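You operate a simulated robot arm through the tools that you are given. There is no shell and no other tool.

You run a simulated robot arm. Do the job below in one go: nothing can be reset, and whatever is moved stays where it is left.

JOB
Close the blue tub and scrub the paint smear off the high table.
Fine: scrub with the brush, wetted in the water jar; it ends standing in the jar. What is to be rubbed or washed off counts as gone when no trace of it is left.

Only the result counts: the job must be done as asked and must still hold three seconds after the hand-in. Knocking over, shifting, dropping, spilling or breaking anything else fails it.

ROBOT AND FRAMES
A 6-joint arm with a two-finger parallel gripper, fixed in place. Base frame: the origin is at the foot of the arm, x ahead of it, y to its left, z up; the work surface is at about z = 0.94. Readings come in m, rad, newtons and seconds.
With the tool pointing down near the work surface it reaches from about 0.14 to 0.82 m from the base axis. Its first joint turns from -2.897 to 2.897 rad. Payload 3.91 kg.
The tool frame sits at the grasp point between the pads (the TCP): z along the fingers, y along the line on which they close. The tips reach 0.03 m beyond it. Largest opening 0.11 m; finger width 0.02, thickness 0.01; the body of the gripper, 0.048 by 0.112 m, starts 0.055 m behind the TCP.
Orientation is told as [roll, pitch, yaw] about the base's x, y, z axes, in that order, counted from this pose: with the fingers straight down and closing along the base's y, the tool's x points along the base's -x, its y along +y and its z along -z.

CONTROLS
- The arm moves only by the tool move_arm. Its argument "motion" is text: rows parted by semicolons, each of 7 numbers parted by spaces: the shift along the tool's x, y, z in mm, then the turn, a rotation vector about the tool's x, y, z in rad, then the gripper command, from -1 (shut) to 1 (fully open), values between in proportion. In form: x y z rx ry rz jaw; .... A call has 1 to 20 rows; each row is the pose to reach, as a shift and turn from the pose commanded when the call began, along the tool's axes at that moment. A row lasts 0.2 s, in which the tool goes at most 0.05 m and 0.15 rad; a call with a longer step from one row to the next is refused whole, and so is a gripper value outside its range. Where a pose cannot be reached the arm comes as near as it can. A force on the tool above 80 N (or 10 N above the force at the start of the call, whichever is more), or a blocked arm, ends the call early, and 0.2 s more pass. The fingers move at their own pace (about 0.108 m/s each) and stop on an object; they squeeze with about 26 N. The grip force told is the motor's: it shows also when the fingers shut on nothing. Time passes only in rows, and 0.2 s behind the last, so rows that repeat a pose let the fingers close. It gives the time, the measured TCP pose, the force on the tool (base axes), the opening and the grip force at its end, in the units of the frame above (readings bear some noise), with the torque about the TCP (base axes, N m) and any sound that the robot's microphone picked up.
- Cameras (640 x 400 px; columns grow to the right, rows downward): "scene" is fixed at [0.3998, 0.5002, 1.6322]; the picture's right is [-0.73, 0.68, 0.00], its down [0.59, 0.63, -0.50] and it looks along [-0.34, -0.37, -0.86] (base axes); focal length 340 px, centre (320, 200). "wrist" rides on the gripper at [0.077, 0.007, -0.114] in the tool frame; the picture's right is [-0.09, 1.00, 0.00], its down [-0.80, -0.07, -0.59] and it looks along [-0.59, -0.05, 0.80] (tool axes); focal length 270 px, centre (320, 200). There is no depth. A picture from a camera that has moved, and an enlarged one, comes with that camera's place and axes in the base frame and with its lens.
- snapshot(camera): a new picture of that camera. The clock stands still meanwhile.
- raise_lower(by): slides the trunk up (or, below 0, down) by that many m; the arm rides with it, the base frame stays. It gives what a move gives, with no picture.
- close_up(camera, box): a new picture of the part [left, top, right, bottom] of that camera's present view, enlarged. The clock stands still meanwhile.
- job_done(): hands the job in; it is judged then, once.

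Places have to be worked out from the pictures, the camera data and where the tool is seen. Open the gripper and draw the arm clear of the work before you hand the job in, unless the task says otherwise.

The tools are called by a JSON object that holds its "name" and its "arguments". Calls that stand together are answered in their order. move_arm: Moves the arm, as the interface text tells. Its arguments: {"type":"object","properties":{"motion":{"type":"string"}},"required":["motion"]} The other tools are called the same way: raise_lower (by) slides the trunk up or down; snapshot (camera) takes a picture; close_up (camera, box) takes an enlarged picture of a part of a camera's view; job_done () hands the job in.

At the start:

```text
time: 0.0
eef_pos: [0.2911, 0.2095, 1.3189]
orientation: [0.0, 0.001, 0.001]
ft_force: [-0.3, -0.6, 0.1]
wrist_torque: [-0.04, 0.06, 0.0]
gripper_width: 0.1099
finger_force: 0.1
trunk travel left (down, up): [-0.475, 0.065]
```

scene: 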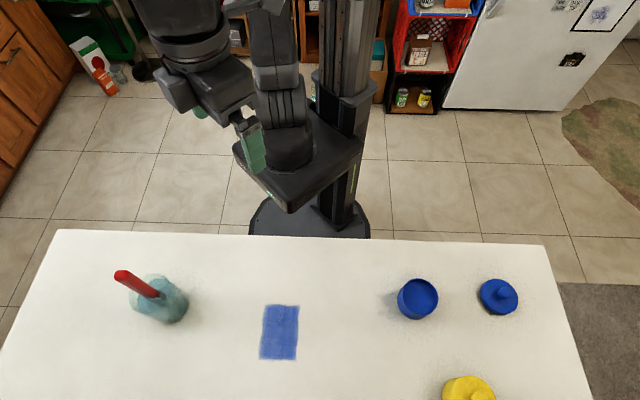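
wrist: 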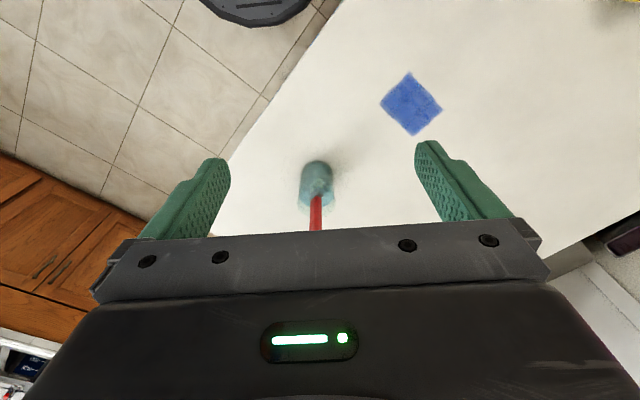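

I'll start with enlarged views of the objects on the table to locate them.

{"name": "close_up", "arguments": {"camera": "scene", "box": [80, 230, 240, 330]}}

{"name": "close_up", "arguments": {"camera": "scene", "box": [370, 250, 570, 400]}}

{"name": "close_up", "arguments": {"camera": "scene", "box": [200, 270, 360, 370]}}

{"name": "close_up", "arguments": {"camera": "wrist", "box": [240, 50, 480, 250]}}

```text
4.00 times, centred on (160, 280) of scene
camera zoom: at [0.3998, 0.5002, 1.6322], right [-0.73, 0.68, 0.0], down [0.59, 0.63, -0.5], along [-0.34, -0.37, -0.86], focal length 1359 px, centre (960, -120)
```

zoom: 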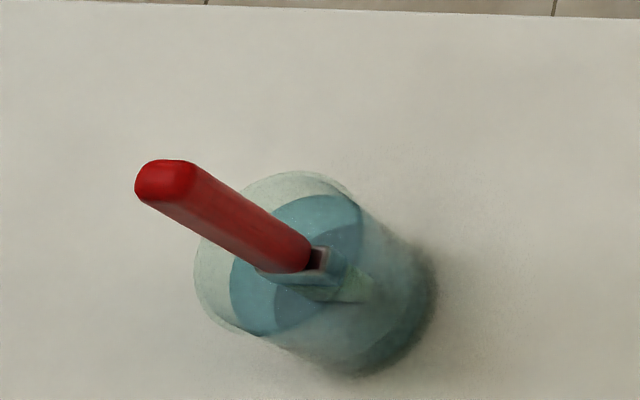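

```text
2.67 times, centred on (470, 325) of scene
camera zoom: at [0.3998, 0.5002, 1.6322], right [-0.73, 0.68, 0.0], down [0.59, 0.63, -0.5], along [-0.34, -0.37, -0.86], focal length 906 px, centre (-80, -133)
```

zoom: 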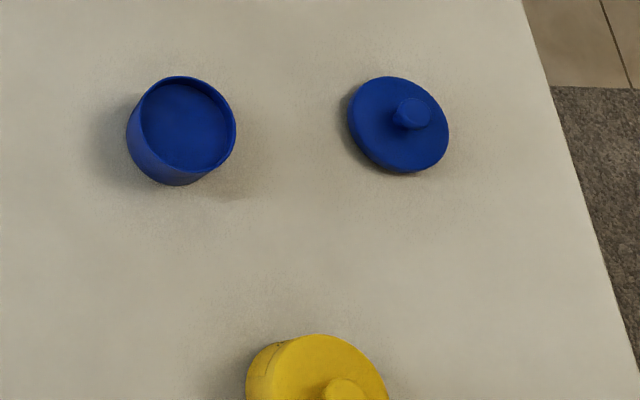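

```text
4.00 times, centred on (280, 320) of scene
camera zoom: at [0.3998, 0.5002, 1.6322], right [-0.73, 0.68, 0.0], down [0.59, 0.63, -0.5], along [-0.34, -0.37, -0.86], focal length 1359 px, centre (480, -280)
```

zoom: 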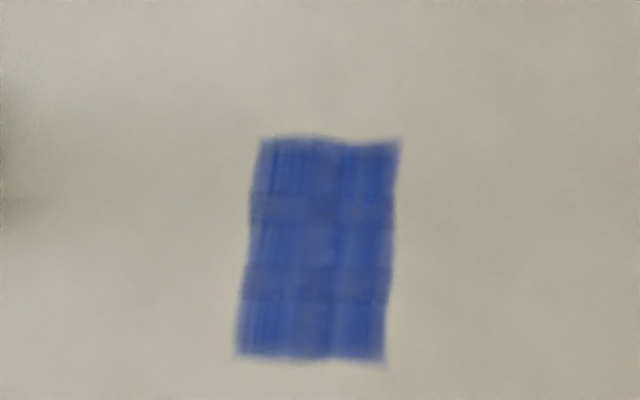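

```text
2.00 times, centred on (360, 150) of wrist
camera zoom: at [0.2127, 0.2174, 1.4331], right [0.09, 1.0, 0.0], down [0.8, -0.07, 0.59], along [0.59, -0.05, -0.8], focal length 541 px, centre (240, 300)
```

zoom: 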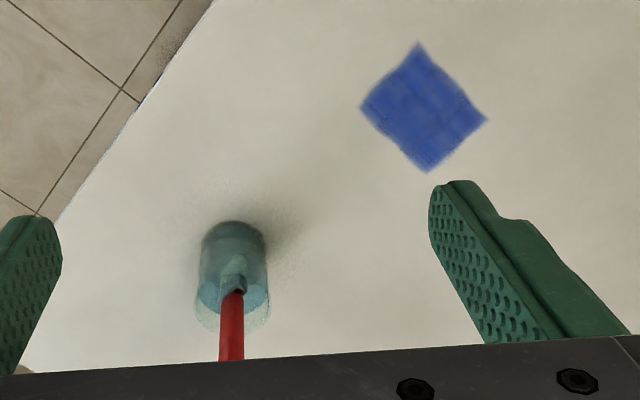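

Both cameras agree on the table at z≈0.94: the smear is near (0.38, 0.37), the jar with the upright brush near (0.505, 0.187), the tub near (0.154, 0.504) and its lid near (0.02, 0.615). I'll move above the lid first, staying high.

{"name": "move_arm", "arguments": {"motion": "23 33 10 0 0 0 1; 46 67 20 0 0 0 1; 68 100 30 0 0 0 1; 90 133 40 0 0 0 1; 113 167 50 0 0 0 1; 136 200 60 0 0 0 1; 158 233 70 0 0 0 1; 181 267 80 0 0 0 1; 203 300 90 0 0 0 1; 226 333 100 0 0 0 1; 249 367 110 0 0 0 1; 271 400 120 0 0 0 1; 271 400 120 0 0 0 1; 271 400 120 0 0 0 1"}}

```text
time: 3.0
eef_pos: [0.019, 0.6129, 1.1977]
orientation: [0.0, 0.001, 0.0]
ft_force: [0.8, -0.7, 0.2]
wrist_torque: [0.01, -0.01, -0.04]
gripper_width: 0.11
finger_force: 0.1
trunk travel left (down, up): [-0.475, 0.065]
```

The arm arrived at (0.019, 0.613, 1.198). I'll look at the lid and tub from here.

{"name": "snapshot", "arguments": {"camera": "wrist"}}

{"name": "snapshot", "arguments": {"camera": "scene"}}

```text
taken
camera wrist: at [-0.058, 0.6194, 1.3124], right [0.09, 1.0, 0.0], down [0.8, -0.07, 0.59], along [0.59, -0.05, -0.8], focal length 270 px, centre (320, 200)
```

wrist: 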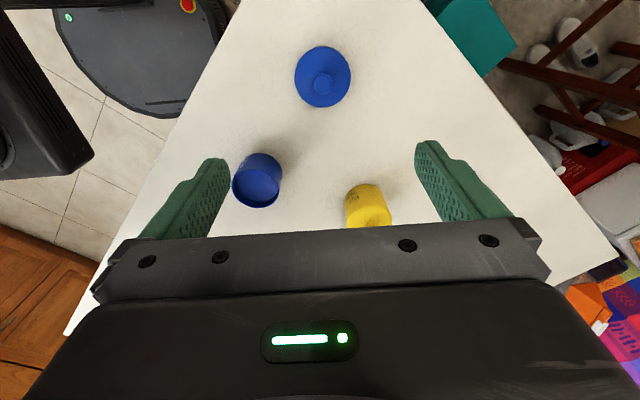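

```text
taken
```

scene: 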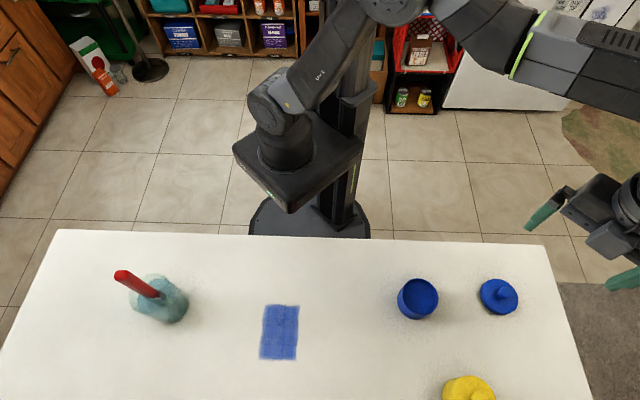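

The lid's knob works out to about (0.022, 0.614) and the tub's rim centre to about (0.151, 0.508, 0.99). I'll lower to z≈1.05 and look again for a precise measurement.

{"name": "move_arm", "arguments": {"motion": "-1 0 40 0 0 0 1; -2 1 80 0 0 0 1; -3 1 120 0 0 0 1; -3 1 147 0 0 0 1; -3 1 147 0 0 0 1"}}

{"name": "snapshot", "arguments": {"camera": "wrist"}}

{"name": "close_up", "arguments": {"camera": "wrist", "box": [220, 60, 420, 220]}}

{"name": "close_up", "arguments": {"camera": "scene", "box": [370, 230, 610, 380]}}

```text
time: 4.2
eef_pos: [0.0238, 0.6103, 1.0506]
orientation: [0.001, 0.001, 0.001]
ft_force: [0.0, -0.5, -0.1]
wrist_torque: [-0.02, 0.0, 0.02]
gripper_width: 0.11
finger_force: 0.0
trunk travel left (down, up): [-0.475, 0.065]
```

```text
taken
camera wrist: at [-0.0546, 0.6178, 1.1667], right [0.09, 1.0, 0.0], down [0.8, -0.07, 0.59], along [0.59, -0.05, -0.8], focal length 270 px, centre (320, 200)
```

wrist: 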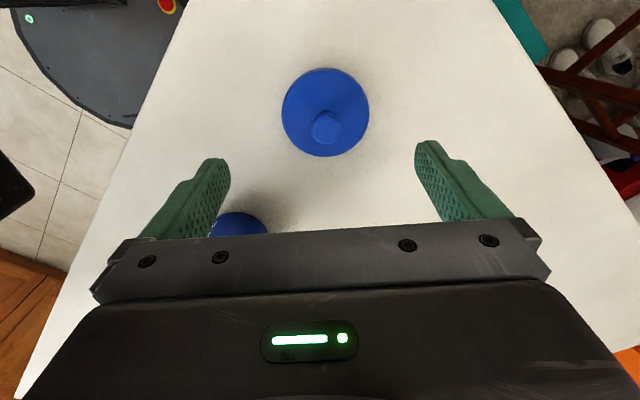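

```text
2.50 times, centred on (320, 140) of wrist
camera zoom: at [-0.0546, 0.6178, 1.1667], right [0.09, 1.0, 0.0], down [0.8, -0.07, 0.59], along [0.59, -0.05, -0.8], focal length 676 px, centre (320, 350)
```

zoom: 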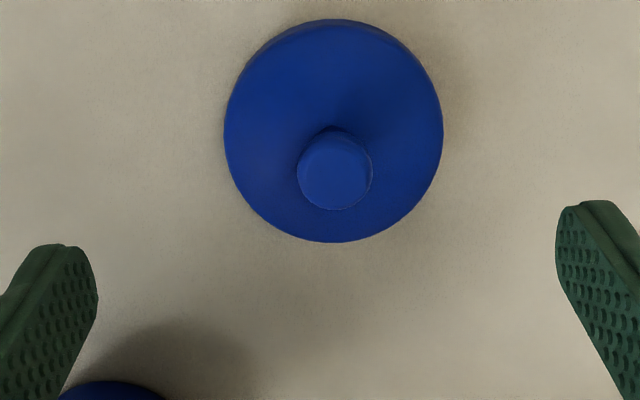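

```text
2.67 times, centred on (490, 305) of scene
camera zoom: at [0.3998, 0.5002, 1.6322], right [-0.73, 0.68, 0.0], down [0.59, 0.63, -0.5], along [-0.34, -0.37, -0.86], focal length 906 px, centre (-133, -80)
```

zoom: 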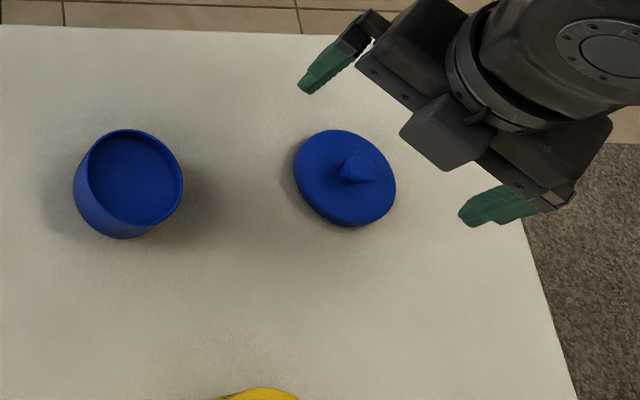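

The knob is at about (0.021, 0.6155), with its top near z≈0.978 and the lid plate near 0.95. I'll lower so the fingertips stop just above the plate, then close on the knob.

{"name": "move_arm", "arguments": {"motion": "2 4 20 0 0 0 0.3; 2 4 40 0 0 0 0; 2 4 55 0 0 0 0; 2 4 62 0 0 0 0; 2 4 62 0 0 0 0"}}

{"name": "close_up", "arguments": {"camera": "scene", "box": [450, 240, 570, 340]}}

{"name": "snapshot", "arguments": {"camera": "wrist"}}

```text
time: 5.4
eef_pos: [0.0197, 0.6149, 0.9884]
orientation: [-0.001, 0.0, -0.001]
ft_force: [-0.1, -0.1, -0.1]
wrist_torque: [-0.02, 0.02, 0.03]
gripper_width: 0.055
finger_force: 0.1
trunk travel left (down, up): [-0.475, 0.065]
```

```text
4.00 times, centred on (510, 290) of scene
camera zoom: at [0.3998, 0.5002, 1.6322], right [-0.73, 0.68, 0.0], down [0.59, 0.63, -0.5], along [-0.34, -0.37, -0.86], focal length 1359 px, centre (-440, -160)
```

zoom: 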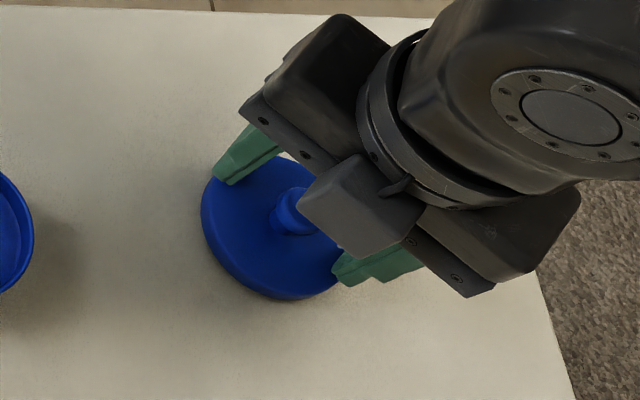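

```text
taken
camera wrist: at [-0.058, 0.6219, 1.1036], right [0.09, 1.0, 0.0], down [0.8, -0.07, 0.59], along [0.59, -0.05, -0.8], focal length 270 px, centre (320, 200)
```

wrist: 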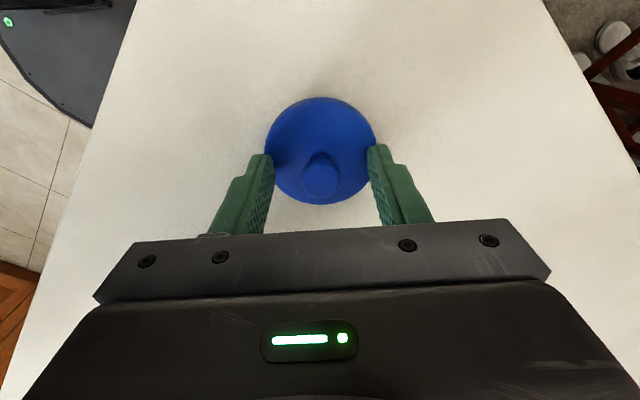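

The knob sits centred between the fingers, so I'll close on it here.

{"name": "move_arm", "arguments": {"motion": "2 1 2 0 0 0 0; 2 1 2 0 0 0 -0.5; 2 1 2 0 0 0 -1; 2 1 2 0 0 0 -1; 2 1 2 0 0 0 -1"}}

{"name": "snapshot", "arguments": {"camera": "wrist"}}

```text
time: 6.6
eef_pos: [0.018, 0.6147, 0.9874]
orientation: [0.001, -0.001, -0.002]
ft_force: [0.2, 0.9, 8.4]
wrist_torque: [0.06, -0.03, 0.02]
gripper_width: 0.0196
finger_force: 26.2
trunk travel left (down, up): [-0.475, 0.065]
```

```text
taken
camera wrist: at [-0.0598, 0.623, 1.1029], right [0.09, 1.0, 0.0], down [0.8, -0.07, 0.59], along [0.59, -0.05, -0.8], focal length 270 px, centre (320, 200)
```

wrist: 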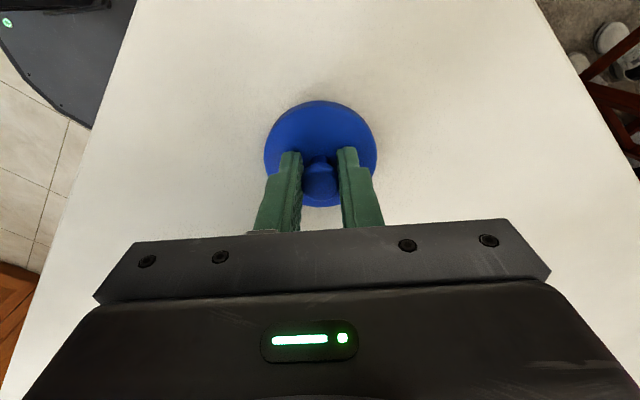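

The fingers have gripped the knob (opening 19.6 mm, 26 N). I'll lift straight up and check.

{"name": "move_arm", "arguments": {"motion": "0 0 -5 0 0 0 -1; 0 0 -20 0 0 0 -1; 0 0 -50 0 0 0 -1; 0 0 -80 0 0 0 -1; 0 0 -110 0 0 0 -1; 0 0 -110 0 0 0 -1"}}

{"name": "snapshot", "arguments": {"camera": "wrist"}}

{"name": "close_up", "arguments": {"camera": "scene", "box": [370, 200, 610, 350]}}

```text
time: 8.0
eef_pos: [0.0181, 0.6146, 1.0965]
orientation: [0.001, 0.0, 0.001]
ft_force: [-0.3, -0.5, 0.2]
wrist_torque: [-0.04, 0.01, -0.02]
gripper_width: 0.0197
finger_force: 26.1
trunk travel left (down, up): [-0.475, 0.065]
```

```text
taken
camera wrist: at [-0.059, 0.6231, 1.2121], right [0.09, 1.0, 0.0], down [0.8, -0.07, 0.59], along [0.59, -0.05, -0.8], focal length 270 px, centre (320, 200)
```

wrist: 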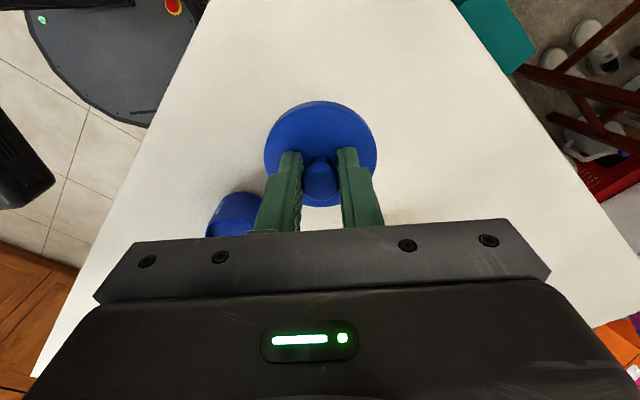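

```text
2.67 times, centred on (490, 275) of scene
camera zoom: at [0.3998, 0.5002, 1.6322], right [-0.73, 0.68, 0.0], down [0.59, 0.63, -0.5], along [-0.34, -0.37, -0.86], focal length 906 px, centre (-133, 0)
```

zoom: 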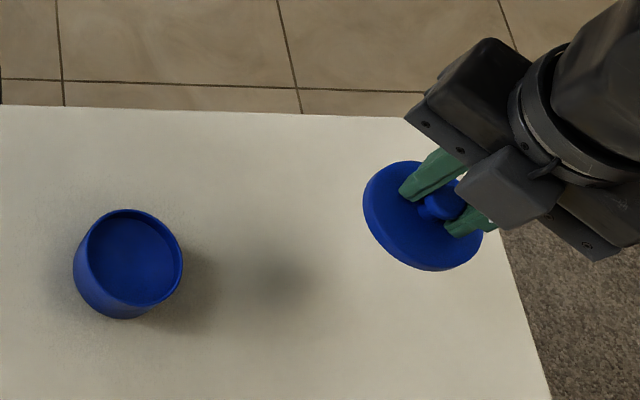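

The lid hangs level and firmly held. I'll shift beside the tub to measure its centre more closely with the wrist camera.

{"name": "move_arm", "arguments": {"motion": "-35 -7 -10 0 0 0 -1; -62 -10 -20 0 0 0 -1; -62 -10 -20 0 0 0 -1"}}

{"name": "snapshot", "arguments": {"camera": "wrist"}}

{"name": "close_up", "arguments": {"camera": "wrist", "box": [130, 80, 290, 240]}}

{"name": "close_up", "arguments": {"camera": "scene", "box": [370, 240, 470, 340]}}

```text
time: 8.8
eef_pos: [0.0792, 0.6068, 1.1171]
orientation: [-0.002, 0.002, -0.001]
ft_force: [0.0, 0.4, -0.4]
wrist_torque: [-0.06, 0.02, 0.0]
gripper_width: 0.0193
finger_force: 26.1
trunk travel left (down, up): [-0.475, 0.065]
```

```text
taken
camera wrist: at [0.0018, 0.6137, 1.2319], right [0.09, 1.0, 0.0], down [0.8, -0.07, 0.59], along [0.59, -0.05, -0.8], focal length 270 px, centre (320, 200)
```

wrist: 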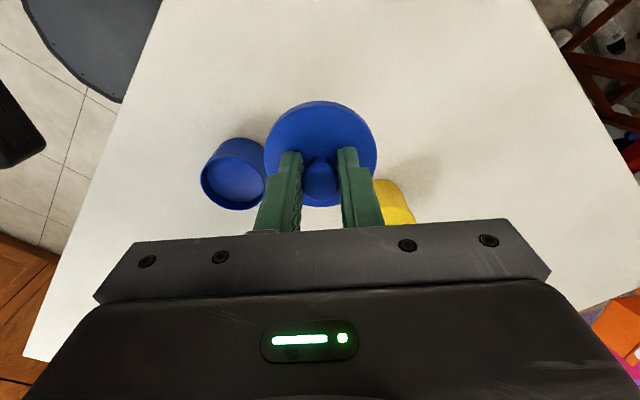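

```text
2.50 times, centred on (210, 160) of wrist
camera zoom: at [0.0018, 0.6137, 1.2319], right [0.09, 1.0, 0.0], down [0.8, -0.07, 0.59], along [0.59, -0.05, -0.8], focal length 676 px, centre (595, 300)
```

zoom: 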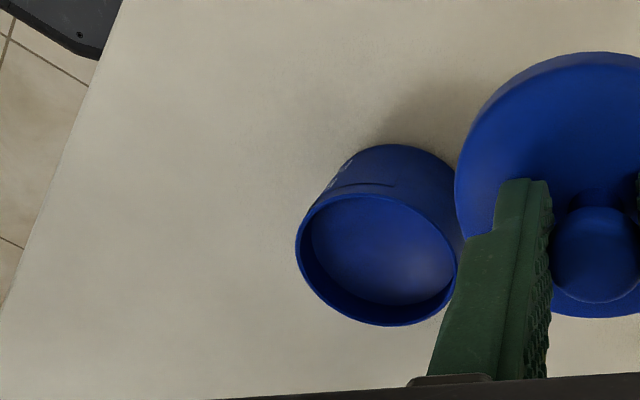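

```text
4.00 times, centred on (420, 290) of scene
camera zoom: at [0.3998, 0.5002, 1.6322], right [-0.73, 0.68, 0.0], down [0.59, 0.63, -0.5], along [-0.34, -0.37, -0.86], focal length 1359 px, centre (-80, -160)
```

zoom: 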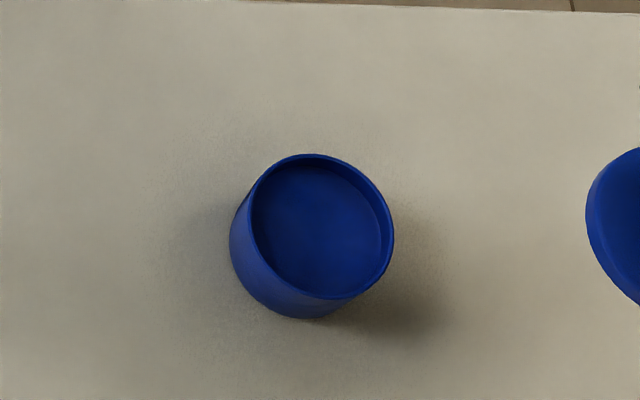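

From both cameras the tub's rim centre is (0.150, 0.5075) with its top at z≈0.989; the lid sits about 2 mm to the -x side of the TCP. I'll move over the tub, still clear above it, and check.

{"name": "move_arm", "arguments": {"motion": "-24 -33 0 0 0 0 -1; -48 -66 0 0 0 0 -1; -72 -98 0 0 0 0 -1; -72 -98 20 0 0 0 -1; -72 -98 42 0 0 0 -1; -72 -98 42 0 0 0 -1; -72 -98 42 0 0 0 -1"}}

{"name": "snapshot", "arguments": {"camera": "wrist"}}

{"name": "close_up", "arguments": {"camera": "scene", "box": [350, 210, 510, 340]}}

```text
time: 10.4
eef_pos: [0.1512, 0.5093, 1.0763]
orientation: [0.001, 0.001, 0.001]
ft_force: [0.3, -0.6, -0.1]
wrist_torque: [-0.03, -0.01, -0.01]
gripper_width: 0.0196
finger_force: 26.0
trunk travel left (down, up): [-0.475, 0.065]
```

```text
taken
camera wrist: at [0.0733, 0.5157, 1.1907], right [0.09, 1.0, 0.0], down [0.8, -0.07, 0.59], along [0.59, -0.05, -0.8], focal length 270 px, centre (320, 200)
```

wrist: 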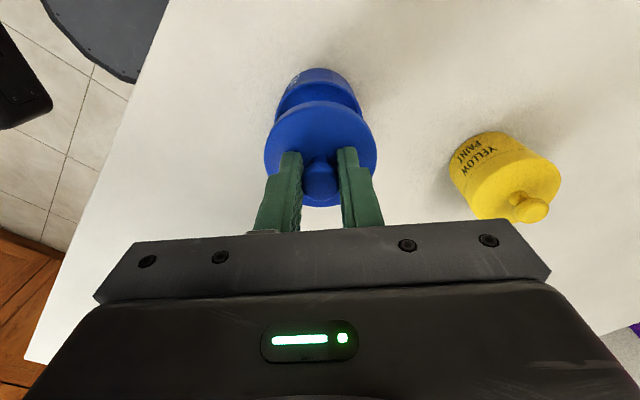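

```text
3.08 times, centred on (430, 275) of scene
camera zoom: at [0.3998, 0.5002, 1.6322], right [-0.73, 0.68, 0.0], down [0.59, 0.63, -0.5], along [-0.34, -0.37, -0.86], focal length 1046 px, centre (-18, -31)
```

zoom: 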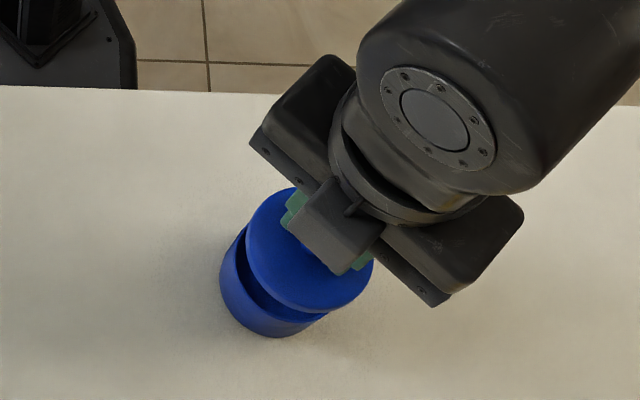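

Roughly aligned; I'll zoom in to verify the tub rim against the lid before lowering.

{"name": "close_up", "arguments": {"camera": "wrist", "box": [250, 55, 390, 215]}}

```text
2.50 times, centred on (320, 135) of wrist
camera zoom: at [0.0733, 0.5157, 1.1907], right [0.09, 1.0, 0.0], down [0.8, -0.07, 0.59], along [0.59, -0.05, -0.8], focal length 676 px, centre (320, 362)
```

zoom: 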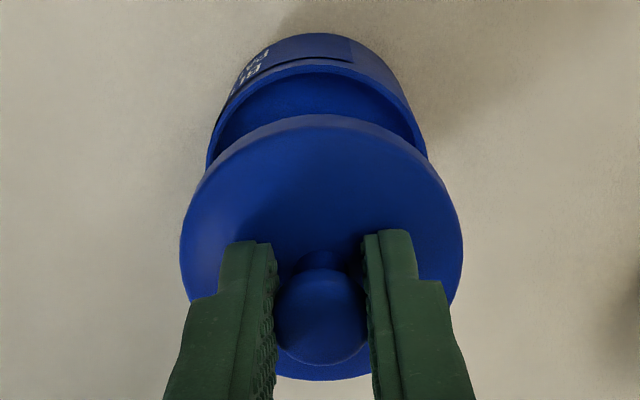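

By the rim edges, the lid is about 1.5 mm too far in +x and 1 mm in +y. I'll correct that and lower gently in two stages.

{"name": "move_arm", "arguments": {"motion": "1.5 -1 10 0 0 0 -1; 1.5 -1 20 0 0 0 -1; 1.5 -1 28 0 0 0 -1; 1.5 -1 33 0 0 0 -1; 1.5 -1 33 0 0 0 -1"}}

{"name": "close_up", "arguments": {"camera": "wrist", "box": [250, 55, 390, 215]}}

{"name": "close_up", "arguments": {"camera": "scene", "box": [370, 240, 470, 340]}}

```text
time: 11.6
eef_pos: [0.1499, 0.506, 1.0424]
orientation: [-0.001, 0.0, -0.001]
ft_force: [0.1, 0.1, -0.3]
wrist_torque: [-0.02, -0.03, 0.01]
gripper_width: 0.0197
finger_force: 26.3
trunk travel left (down, up): [-0.475, 0.065]
```

```text
2.50 times, centred on (320, 135) of wrist
camera zoom: at [0.0724, 0.514, 1.1573], right [0.09, 1.0, 0.0], down [0.8, -0.07, 0.59], along [0.59, -0.05, -0.8], focal length 676 px, centre (320, 362)
```

zoom: 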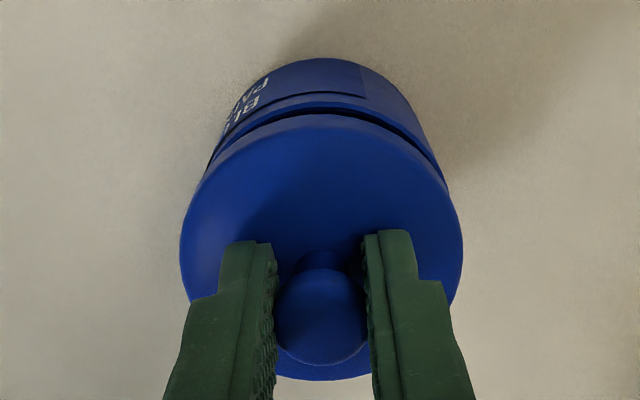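

```text
4.00 times, centred on (420, 290) of scene
camera zoom: at [0.3998, 0.5002, 1.6322], right [-0.73, 0.68, 0.0], down [0.59, 0.63, -0.5], along [-0.34, -0.37, -0.86], focal length 1359 px, centre (-80, -160)
```

zoom: 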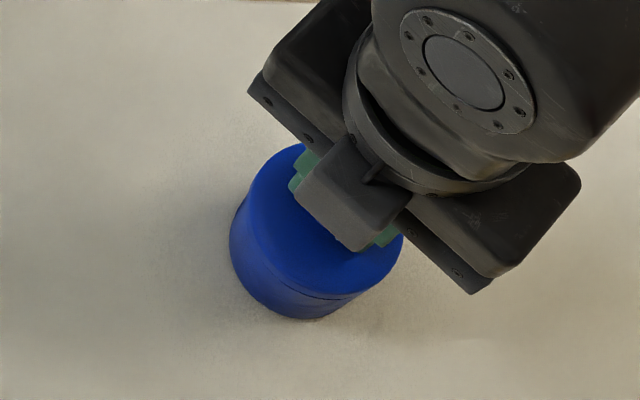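

Very little gap remains and the outlines coincide well. I'll lower in small steps until contact is felt.

{"name": "move_arm", "arguments": {"motion": "0 0 2 0 0 0 -1; 0 0 4 0 0 0 -1; 0 0 5 0 0 0 -1; 0 0 5 0 0 0 -1"}}

{"name": "close_up", "arguments": {"camera": "wrist", "box": [250, 55, 390, 215]}}

```text
time: 12.6
eef_pos: [0.1489, 0.5064, 1.0358]
orientation: [0.0, 0.0, 0.001]
ft_force: [0.0, -0.9, -0.6]
wrist_torque: [-0.03, 0.03, 0.01]
gripper_width: 0.0195
finger_force: 25.7
trunk travel left (down, up): [-0.475, 0.065]
```

```text
2.50 times, centred on (320, 135) of wrist
camera zoom: at [0.0719, 0.514, 1.1514], right [0.09, 1.0, 0.0], down [0.8, -0.07, 0.59], along [0.59, -0.05, -0.8], focal length 676 px, centre (320, 362)
```

zoom: 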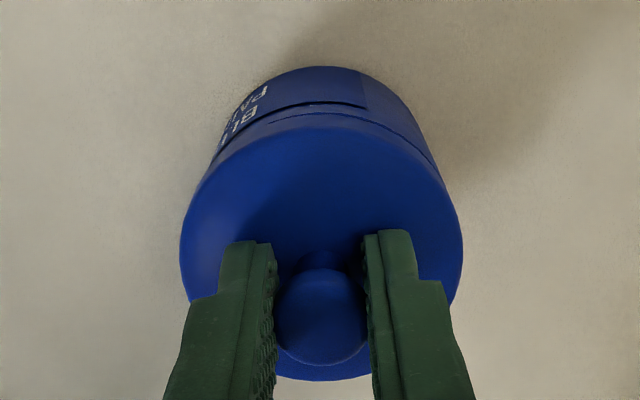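

Almost touching, still no contact force. I'll continue down in 1 mm steps.

{"name": "move_arm", "arguments": {"motion": "0 0 1 0 0 0 -1; 0 0 2 0 0 0 -1; 0 0 3 0 0 0 -1; 0 0 3 0 0 0 -1"}}

{"name": "close_up", "arguments": {"camera": "wrist", "box": [250, 55, 390, 215]}}

```text
time: 13.6
eef_pos: [0.1506, 0.5078, 1.0345]
orientation: [-0.001, 0.0, -0.002]
ft_force: [0.4, -0.6, 3.8]
wrist_torque: [0.0, 0.17, -0.03]
gripper_width: 0.0193
finger_force: 26.2
trunk travel left (down, up): [-0.475, 0.065]
```

```text
2.50 times, centred on (320, 135) of wrist
camera zoom: at [0.0728, 0.5144, 1.1491], right [0.09, 1.0, 0.0], down [0.8, -0.07, 0.59], along [0.59, -0.05, -0.8], focal length 676 px, centre (320, 362)
```

zoom: 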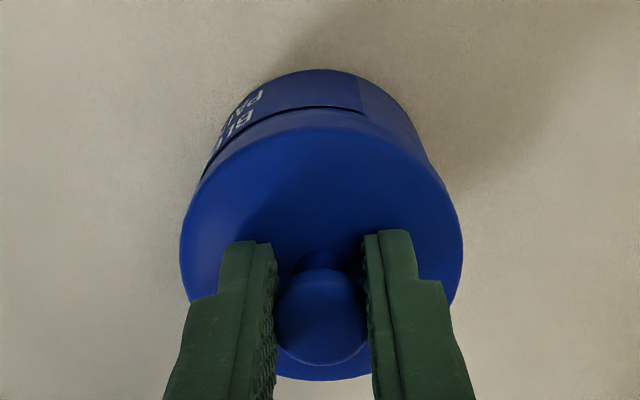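

Contact is felt (about 4 N upward) and the seam is closed at the visible edge. I'll press slightly further to make sure it is seated.

{"name": "move_arm", "arguments": {"motion": "0 0 1 0 0 0 -1; 0 0 2 0 0 0 -1; 0 0 2 0 0 0 -1"}}

{"name": "close_up", "arguments": {"camera": "scene", "box": [370, 240, 470, 340]}}

```text
time: 14.4
eef_pos: [0.1497, 0.5079, 1.0333]
orientation: [0.008, -0.003, 0.001]
ft_force: [1.0, 2.7, 29.5]
wrist_torque: [0.02, 0.01, 0.02]
gripper_width: 0.0198
finger_force: 25.9
trunk travel left (down, up): [-0.475, 0.065]
```

```text
4.00 times, centred on (420, 290) of scene
camera zoom: at [0.3998, 0.5002, 1.6322], right [-0.73, 0.68, 0.0], down [0.59, 0.63, -0.5], along [-0.34, -0.37, -0.86], focal length 1359 px, centre (-80, -160)
```

zoom: 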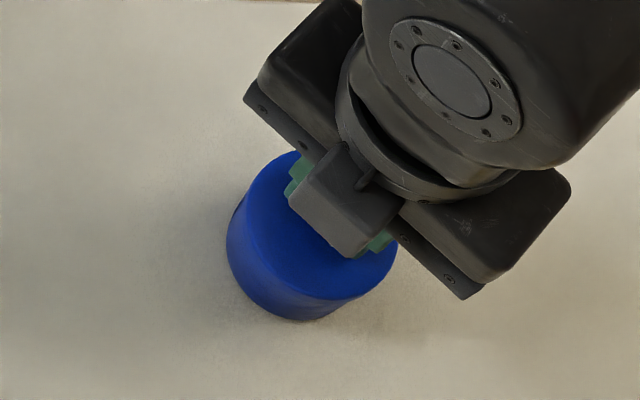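

The lid is hard down on the rim (29 N). I'll relieve the pressure, open the fingers and lift away.

{"name": "move_arm", "arguments": {"motion": "0 0 -1 0 0 0 -1; 0 0 -2 0 0 0 -1; 0 0 -2 0 0 0 -0.6; 0 0 -2 0 0 0 -0.2; 0 0 -2 0 0 0 0; 0 0 -2 0 0 0 0; 0 0 -20 0 0 0 0; 0 0 -50 0 0 0 0; 0 0 -90 0 0 0 0; 0 0 -130 0 0 0 0; 0 0 -130 0 0 0 0"}}

{"name": "snapshot", "arguments": {"camera": "wrist"}}

{"name": "close_up", "arguments": {"camera": "wrist", "box": [250, 40, 390, 200]}}

{"name": "close_up", "arguments": {"camera": "scene", "box": [370, 240, 470, 340]}}

```text
time: 16.8
eef_pos: [0.1493, 0.5068, 1.1613]
orientation: [0.0, 0.0, 0.0]
ft_force: [-0.3, 0.5, -0.5]
wrist_torque: [0.01, 0.03, 0.0]
gripper_width: 0.055
finger_force: 0.0
trunk travel left (down, up): [-0.475, 0.065]
heard: snap
```

```text
taken
camera wrist: at [0.072, 0.5139, 1.276], right [0.09, 1.0, 0.0], down [0.8, -0.07, 0.59], along [0.59, -0.05, -0.8], focal length 270 px, centre (320, 200)
```

wrist: 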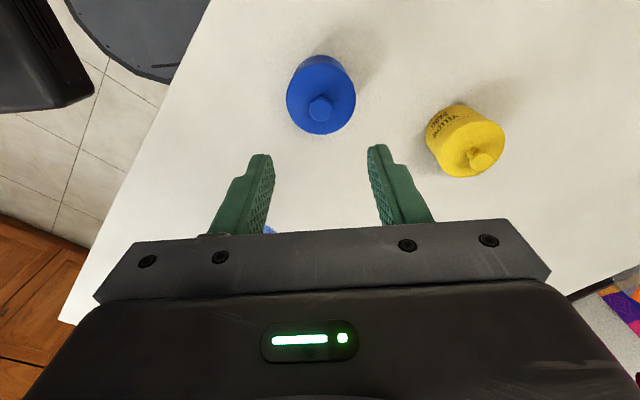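

```text
2.50 times, centred on (320, 120) of wrist
camera zoom: at [0.072, 0.5139, 1.276], right [0.09, 1.0, 0.0], down [0.8, -0.07, 0.59], along [0.59, -0.05, -0.8], focal length 676 px, centre (320, 400)
```

zoom: 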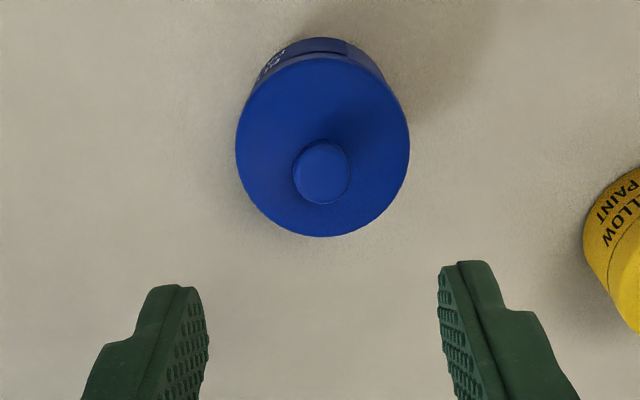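

```text
4.00 times, centred on (420, 290) of scene
camera zoom: at [0.3998, 0.5002, 1.6322], right [-0.73, 0.68, 0.0], down [0.59, 0.63, -0.5], along [-0.34, -0.37, -0.86], focal length 1359 px, centre (-80, -160)
```

zoom: 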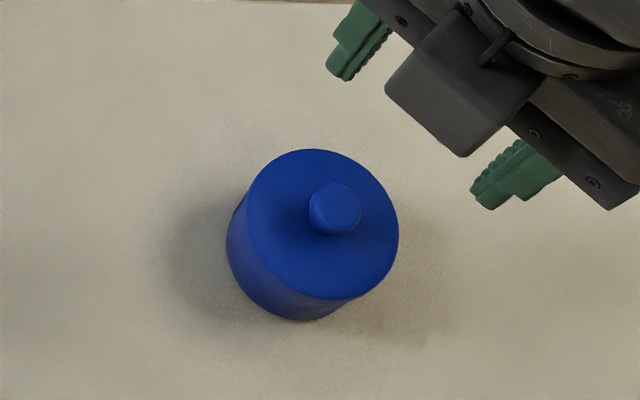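

A snap was heard and the lid looks flush. I'll enlarge the tub's seam to be sure before moving on.

{"name": "close_up", "arguments": {"camera": "wrist", "box": [280, 45, 360, 95]}}

{"name": "close_up", "arguments": {"camera": "scene", "box": [390, 265, 450, 325]}}

```text
8.00 times, centred on (320, 70) of wrist
camera zoom: at [0.072, 0.5139, 1.276], right [0.09, 1.0, 0.0], down [0.8, -0.07, 0.59], along [0.59, -0.05, -0.8], focal length 2162 px, centre (320, 1240)
```

zoom: 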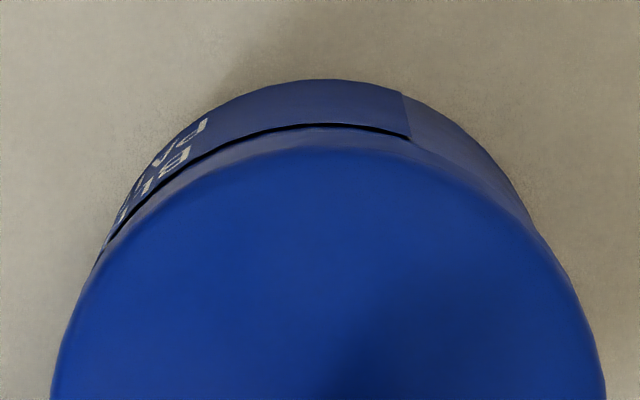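

```text
6.67 times, centred on (420, 295) of scene
camera zoom: at [0.3998, 0.5002, 1.6322], right [-0.73, 0.68, 0.0], down [0.59, 0.63, -0.5], along [-0.34, -0.37, -0.86], focal length 2266 px, centre (-347, -433)
```

zoom: 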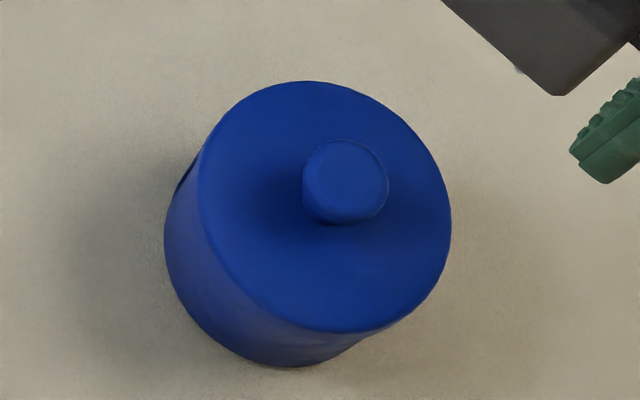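

The seam looks flush (the black line is just the label's edge). As the snap came during release, I'll press the knob once more with shut fingers to be sure it's fully latched.

{"name": "move_arm", "arguments": {"motion": "0 0 20 0 0 0 -1; 0 0 50 0 0 0 -1; 0 0 80 0 0 0 -1; 0 0 92 0 0 0 -1; 0 0 92 0 0 0 -1"}}

{"name": "snapshot", "arguments": {"camera": "wrist"}}

```text
time: 18.0
eef_pos: [0.1505, 0.5073, 1.0693]
orientation: [0.0, 0.001, 0.001]
ft_force: [-0.2, 0.1, 0.1]
wrist_torque: [0.0, 0.02, 0.0]
gripper_width: 0.0002
finger_force: 25.8
trunk travel left (down, up): [-0.475, 0.065]
```

```text
taken
camera wrist: at [0.0729, 0.5143, 1.1846], right [0.09, 1.0, 0.0], down [0.8, -0.07, 0.59], along [0.59, -0.05, -0.8], focal length 270 px, centre (320, 200)
```

wrist: 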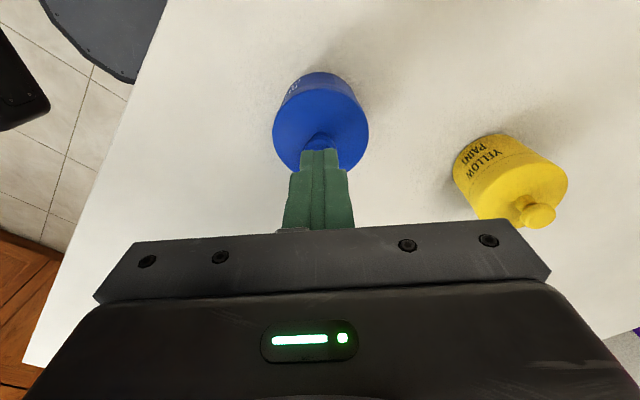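

The shut fingers are just above the knob. I'll lower in small steps to press it lightly.

{"name": "move_arm", "arguments": {"motion": "0 0 2 0 0 0 -1; 0 0 4 0 0 0 -1; 0 0 5.5 0 0 0 -1; 0 0 6.5 0 0 0 -1; 0 0 7 0 0 0 -1"}}

```text
time: 19.2
eef_pos: [0.1498, 0.5062, 1.0626]
orientation: [0.001, 0.0, -0.001]
ft_force: [0.7, 0.1, 0.2]
wrist_torque: [0.01, -0.01, 0.0]
gripper_width: 0.0002
finger_force: 26.1
trunk travel left (down, up): [-0.475, 0.065]
```

No contact yet; I'll go a little lower.

{"name": "move_arm", "arguments": {"motion": "0 0 1 0 0 0 -1; 0 0 2 0 0 0 -1; 0 0 3 0 0 0 -1; 0 0 3 0 0 0 -1"}}

```text
time: 20.2
eef_pos: [0.1493, 0.5082, 1.0596]
orientation: [0.0, 0.0, 0.0]
ft_force: [0.3, 0.0, -0.5]
wrist_torque: [-0.03, 0.0, 0.0]
gripper_width: 0.0001
finger_force: 26.4
trunk travel left (down, up): [-0.475, 0.065]
```

{"name": "close_up", "arguments": {"camera": "wrist", "box": [250, 55, 390, 215]}}

{"name": "move_arm", "arguments": {"motion": "0 0 1 0 0 0 -1; 0 0 2 0 0 0 -1; 0 0 3 0 0 0 -1; 0 0 3 0 0 0 -1"}}

```text
2.50 times, centred on (320, 135) of wrist
camera zoom: at [0.073, 0.5145, 1.1749], right [0.09, 1.0, 0.0], down [0.8, -0.07, 0.59], along [0.59, -0.05, -0.8], focal length 676 px, centre (320, 362)
```

zoom: 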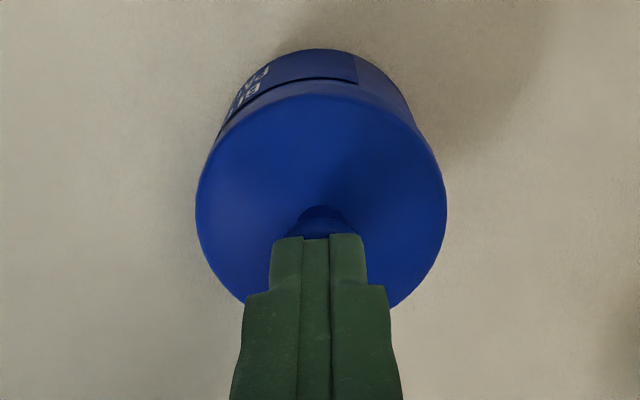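

```text
time: 21.2
eef_pos: [0.1494, 0.5071, 1.057]
orientation: [0.003, 0.002, 0.001]
ft_force: [-0.5, 2.3, 10.1]
wrist_torque: [0.05, -0.04, 0.04]
gripper_width: 0.0003
finger_force: 26.1
trunk travel left (down, up): [-0.475, 0.065]
```

The knob is touched (10 N) and nothing gives. I'll add a little more pressure, then retreat upward.

{"name": "move_arm", "arguments": {"motion": "0 0 1 0 0 0 -1; 0 0 1.5 0 0 0 -1; 0 0 1.5 0 0 0 -1"}}

{"name": "move_arm", "arguments": {"motion": "0 0 -3 0 0 0 -1; 0 0 -20 0 0 0 -1; 0 0 -60 0 0 0 -1; 0 0 -105 0 0 0 -1; 0 0 -150 0 0 0 -1; 0 0 -150 0 0 0 -1"}}

{"name": "close_up", "arguments": {"camera": "scene", "box": [370, 240, 470, 340]}}

```text
time: 22.0
eef_pos: [0.1493, 0.5075, 1.057]
orientation: [0.002, -0.002, 0.001]
ft_force: [2.3, 3.9, 29.7]
wrist_torque: [0.1, -0.09, 0.0]
gripper_width: 0.0
finger_force: 26.2
trunk travel left (down, up): [-0.475, 0.065]
```

```text
time: 23.4
eef_pos: [0.1515, 0.507, 1.2056]
orientation: [0.001, 0.001, -0.001]
ft_force: [-0.6, -0.6, 0.0]
wrist_torque: [0.0, 0.02, -0.03]
gripper_width: 0.0
finger_force: 26.0
trunk travel left (down, up): [-0.475, 0.065]
```

```text
4.00 times, centred on (420, 290) of scene
camera zoom: at [0.3998, 0.5002, 1.6322], right [-0.73, 0.68, 0.0], down [0.59, 0.63, -0.5], along [-0.34, -0.37, -0.86], focal length 1359 px, centre (-80, -160)
```

zoom: 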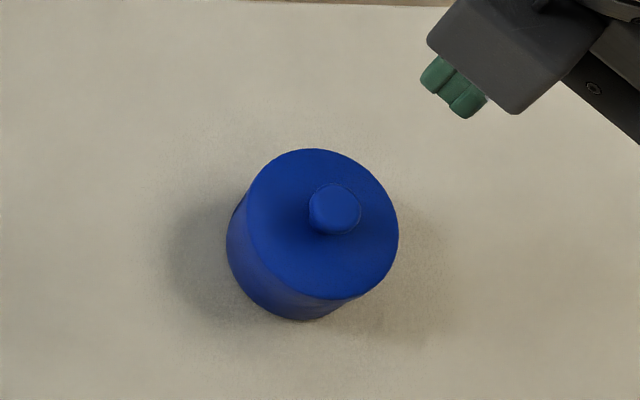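

The lid is firm and flush, so the tub is closed. Next I'll go above the brush in the jar, keeping well over its top (z≈1.15), with the fingers open.

{"name": "move_arm", "arguments": {"motion": "-20 -18 -40 0 0 0 0; -50 -45 -75 0 0 0 1; -83 -75 -80 0 0 0 1; -116 -105 -80 0 0 0 1; -150 -136 -80 0 0 0 1; -184 -167 -80 0 0 0 1; -218 -198 -80 0 0 0 1; -252 -229 -80 0 0 0 1; -286 -260 -80 0 0 0 1; -320 -290 -80 0 0 0 1; -353 -320 -80 0 0 0 1; -353 -320 -80 0 0 0 1; -353 -320 -80 0 0 0 1"}}

{"name": "snapshot", "arguments": {"camera": "wrist"}}

{"name": "close_up", "arguments": {"camera": "wrist", "box": [220, 40, 420, 200]}}

{"name": "snapshot", "arguments": {"camera": "scene"}}

```text
refused: row 2 steps farther than a row can; nothing moved
```

```text
taken
camera wrist: at [0.0741, 0.5141, 1.3207], right [0.09, 1.0, 0.0], down [0.8, -0.07, 0.59], along [0.59, -0.05, -0.8], focal length 270 px, centre (320, 200)
```

wrist: 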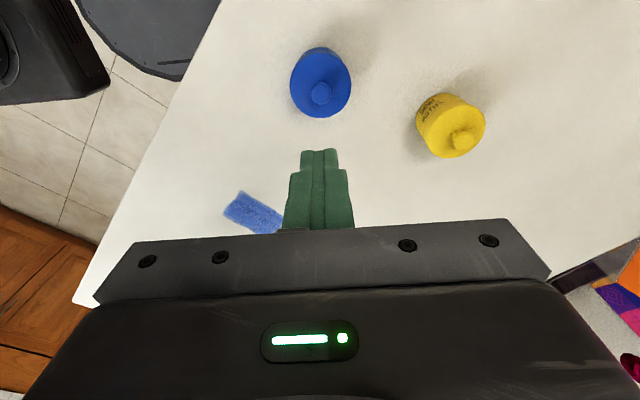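

```text
2.50 times, centred on (320, 120) of wrist
camera zoom: at [0.0741, 0.5141, 1.3207], right [0.09, 1.0, 0.0], down [0.8, -0.07, 0.59], along [0.59, -0.05, -0.8], focal length 676 px, centre (320, 400)
```

zoom: 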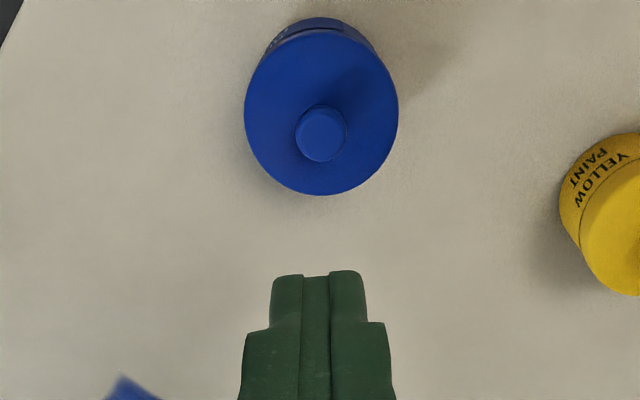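

```text
taken
```

scene: 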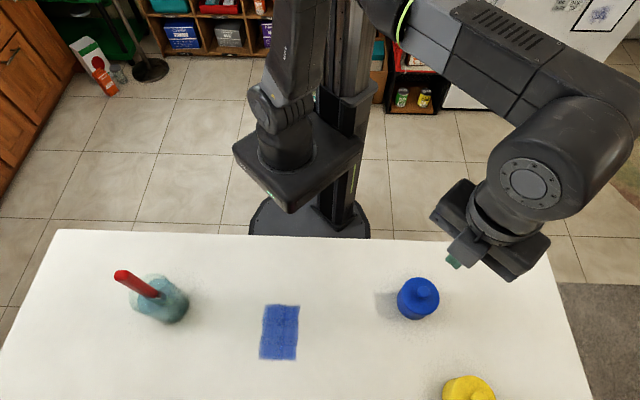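

The move was refused for one overlong step; I'll resend it with smaller steps.

{"name": "move_arm", "arguments": {"motion": "-10 -9 -40 0 0 0 0; -30 -27 -75 0 0 0 1; -62 -56 -80 0 0 0 1; -95 -86 -80 0 0 0 1; -128 -116 -80 0 0 0 1; -161 -146 -80 0 0 0 1; -194 -176 -80 0 0 0 1; -227 -206 -80 0 0 0 1; -260 -236 -80 0 0 0 1; -293 -266 -80 0 0 0 1; -324 -294 -80 0 0 0 1; -353 -320 -80 0 0 0 1; -353 -320 -80 0 0 0 1; -353 -320 -80 0 0 0 1"}}

{"name": "snapshot", "arguments": {"camera": "wrist"}}

{"name": "close_up", "arguments": {"camera": "wrist", "box": [220, 40, 420, 200]}}

{"name": "snapshot", "arguments": {"camera": "scene"}}

```text
time: 26.4
eef_pos: [0.5051, 0.1873, 1.2871]
orientation: [-0.001, 0.0, 0.001]
ft_force: [0.1, 1.1, 1.3]
wrist_torque: [-0.01, -0.01, -0.03]
gripper_width: 0.1098
finger_force: 0.0
trunk travel left (down, up): [-0.475, 0.065]
```

```text
taken
camera wrist: at [0.4274, 0.1945, 1.4015], right [0.09, 1.0, 0.0], down [0.8, -0.07, 0.59], along [0.59, -0.05, -0.8], focal length 270 px, centre (320, 200)
```

wrist: 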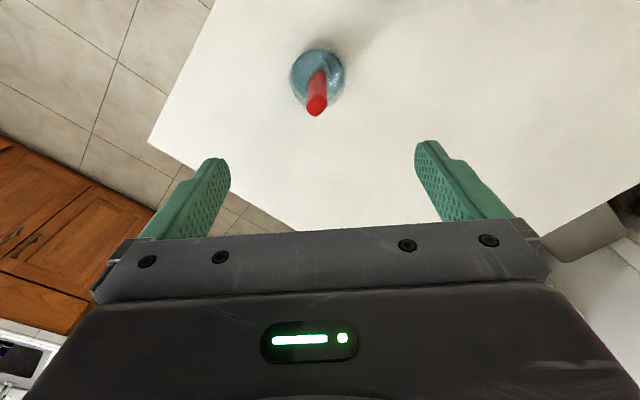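

```text
2.50 times, centred on (320, 120) of wrist
camera zoom: at [0.4274, 0.1945, 1.4015], right [0.09, 1.0, 0.0], down [0.8, -0.07, 0.59], along [0.59, -0.05, -0.8], focal length 676 px, centre (320, 400)
```

zoom: 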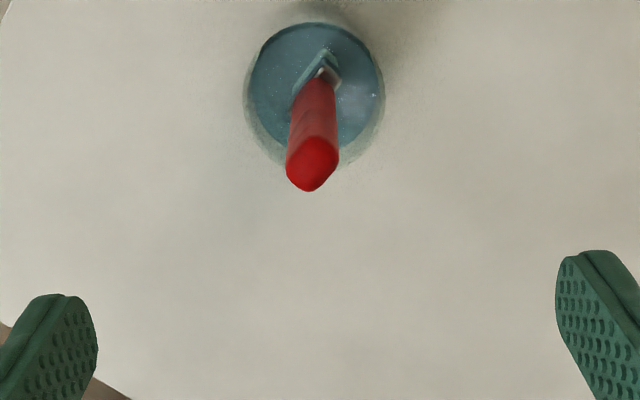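

```text
taken
```

scene: 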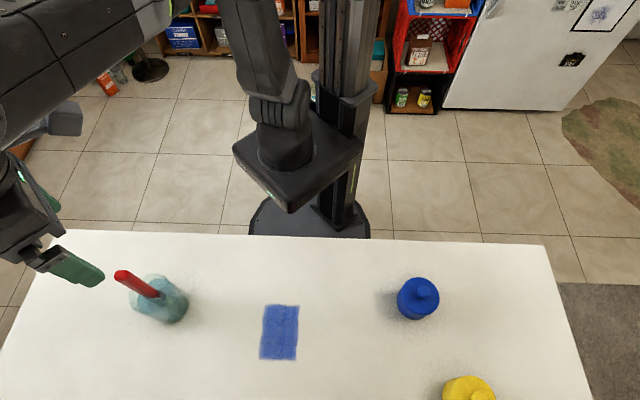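

Now a tighter look at the brush handle's end to get its cross-section orientation.

{"name": "close_up", "arguments": {"camera": "wrist", "box": [280, 40, 360, 120]}}

{"name": "close_up", "arguments": {"camera": "scene", "box": [105, 255, 195, 330]}}

```text
5.00 times, centred on (320, 80) of wrist
camera zoom: at [0.4274, 0.1945, 1.4015], right [0.09, 1.0, 0.0], down [0.8, -0.07, 0.59], along [0.59, -0.05, -0.8], focal length 1351 px, centre (320, 800)
```

zoom: 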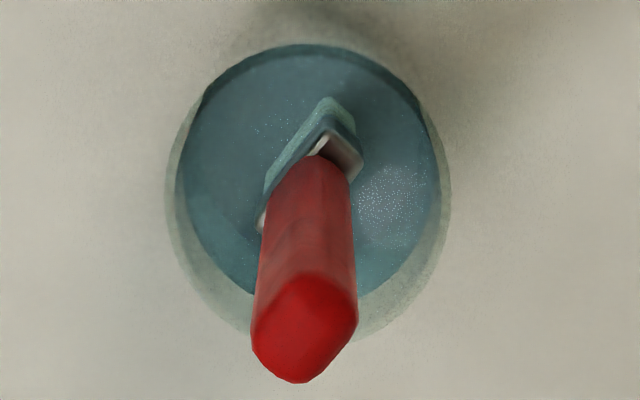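

```text
5.33 times, centred on (150, 292) of scene
camera zoom: at [0.3998, 0.5002, 1.6322], right [-0.73, 0.68, 0.0], down [0.59, 0.63, -0.5], along [-0.34, -0.37, -0.86], focal length 1812 px, centre (1227, -293)
```

zoom: 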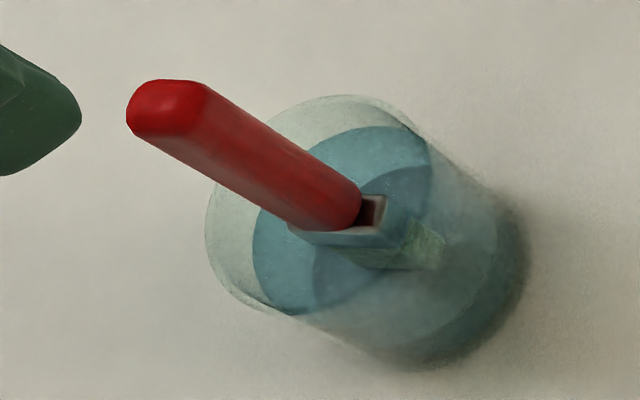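

The handle is flat-sided with its wide axis diagonal, roughly along (-0.76, 0.65). I'll lower somewhat (tips still above the handle top) and yaw about -0.7 rad so the fingers close on the thin side, then look again.

{"name": "move_arm", "arguments": {"motion": "0 0 10 0 0 0.14 1; 0 0 20 0 0 0.28 1; 0 0 30 0 0 0.42 1; 0 0 45 0 0 0.56 1; 0 0 60 0 0 0.70 1; 0 0 67 0 0 0.70 1; 0 0 67 0 0 0.70 1"}}

{"name": "snapshot", "arguments": {"camera": "wrist"}}

{"name": "close_up", "arguments": {"camera": "wrist", "box": [260, 60, 380, 180]}}

{"name": "close_up", "arguments": {"camera": "scene", "box": [80, 230, 200, 330]}}

```text
time: 28.0
eef_pos: [0.5023, 0.1863, 1.2181]
orientation: [-0.001, 0.001, -0.7]
ft_force: [0.6, 1.1, 0.0]
wrist_torque: [0.01, -0.04, 0.0]
gripper_width: 0.1098
finger_force: 0.1
trunk travel left (down, up): [-0.475, 0.065]
```

```text
taken
camera wrist: at [0.4481, 0.2421, 1.3328], right [0.71, 0.7, 0.0], down [0.57, -0.57, 0.59], along [0.42, -0.42, -0.8], focal length 270 px, centre (320, 200)
```

wrist: 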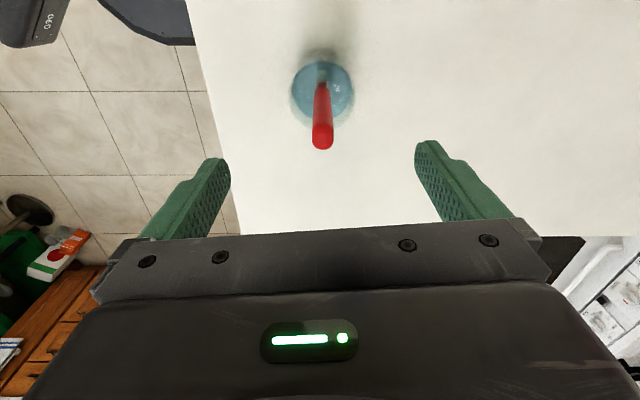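

```text
3.33 times, centred on (320, 120) of wrist
camera zoom: at [0.4481, 0.2421, 1.3328], right [0.71, 0.7, 0.0], down [0.57, -0.57, 0.59], along [0.42, -0.42, -0.8], focal length 901 px, centre (320, 467)
```

zoom: 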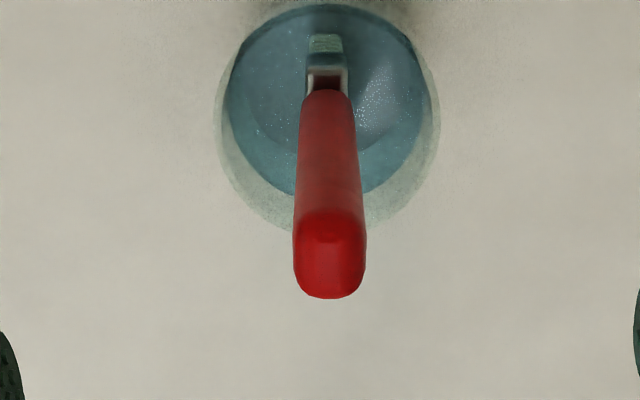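

```text
4.00 times, centred on (140, 280) of scene
camera zoom: at [0.3998, 0.5002, 1.6322], right [-0.73, 0.68, 0.0], down [0.59, 0.63, -0.5], along [-0.34, -0.37, -0.86], focal length 1359 px, centre (1040, -120)
```

zoom: 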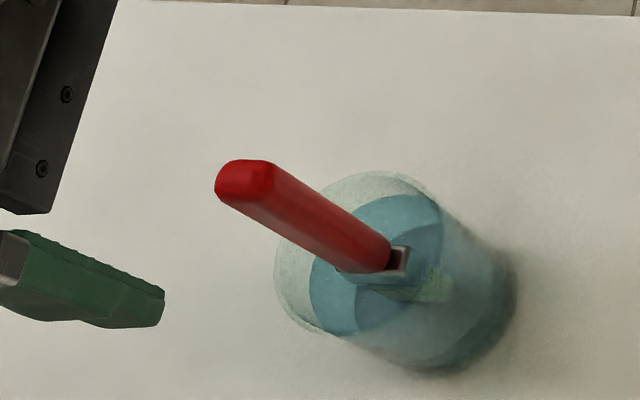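

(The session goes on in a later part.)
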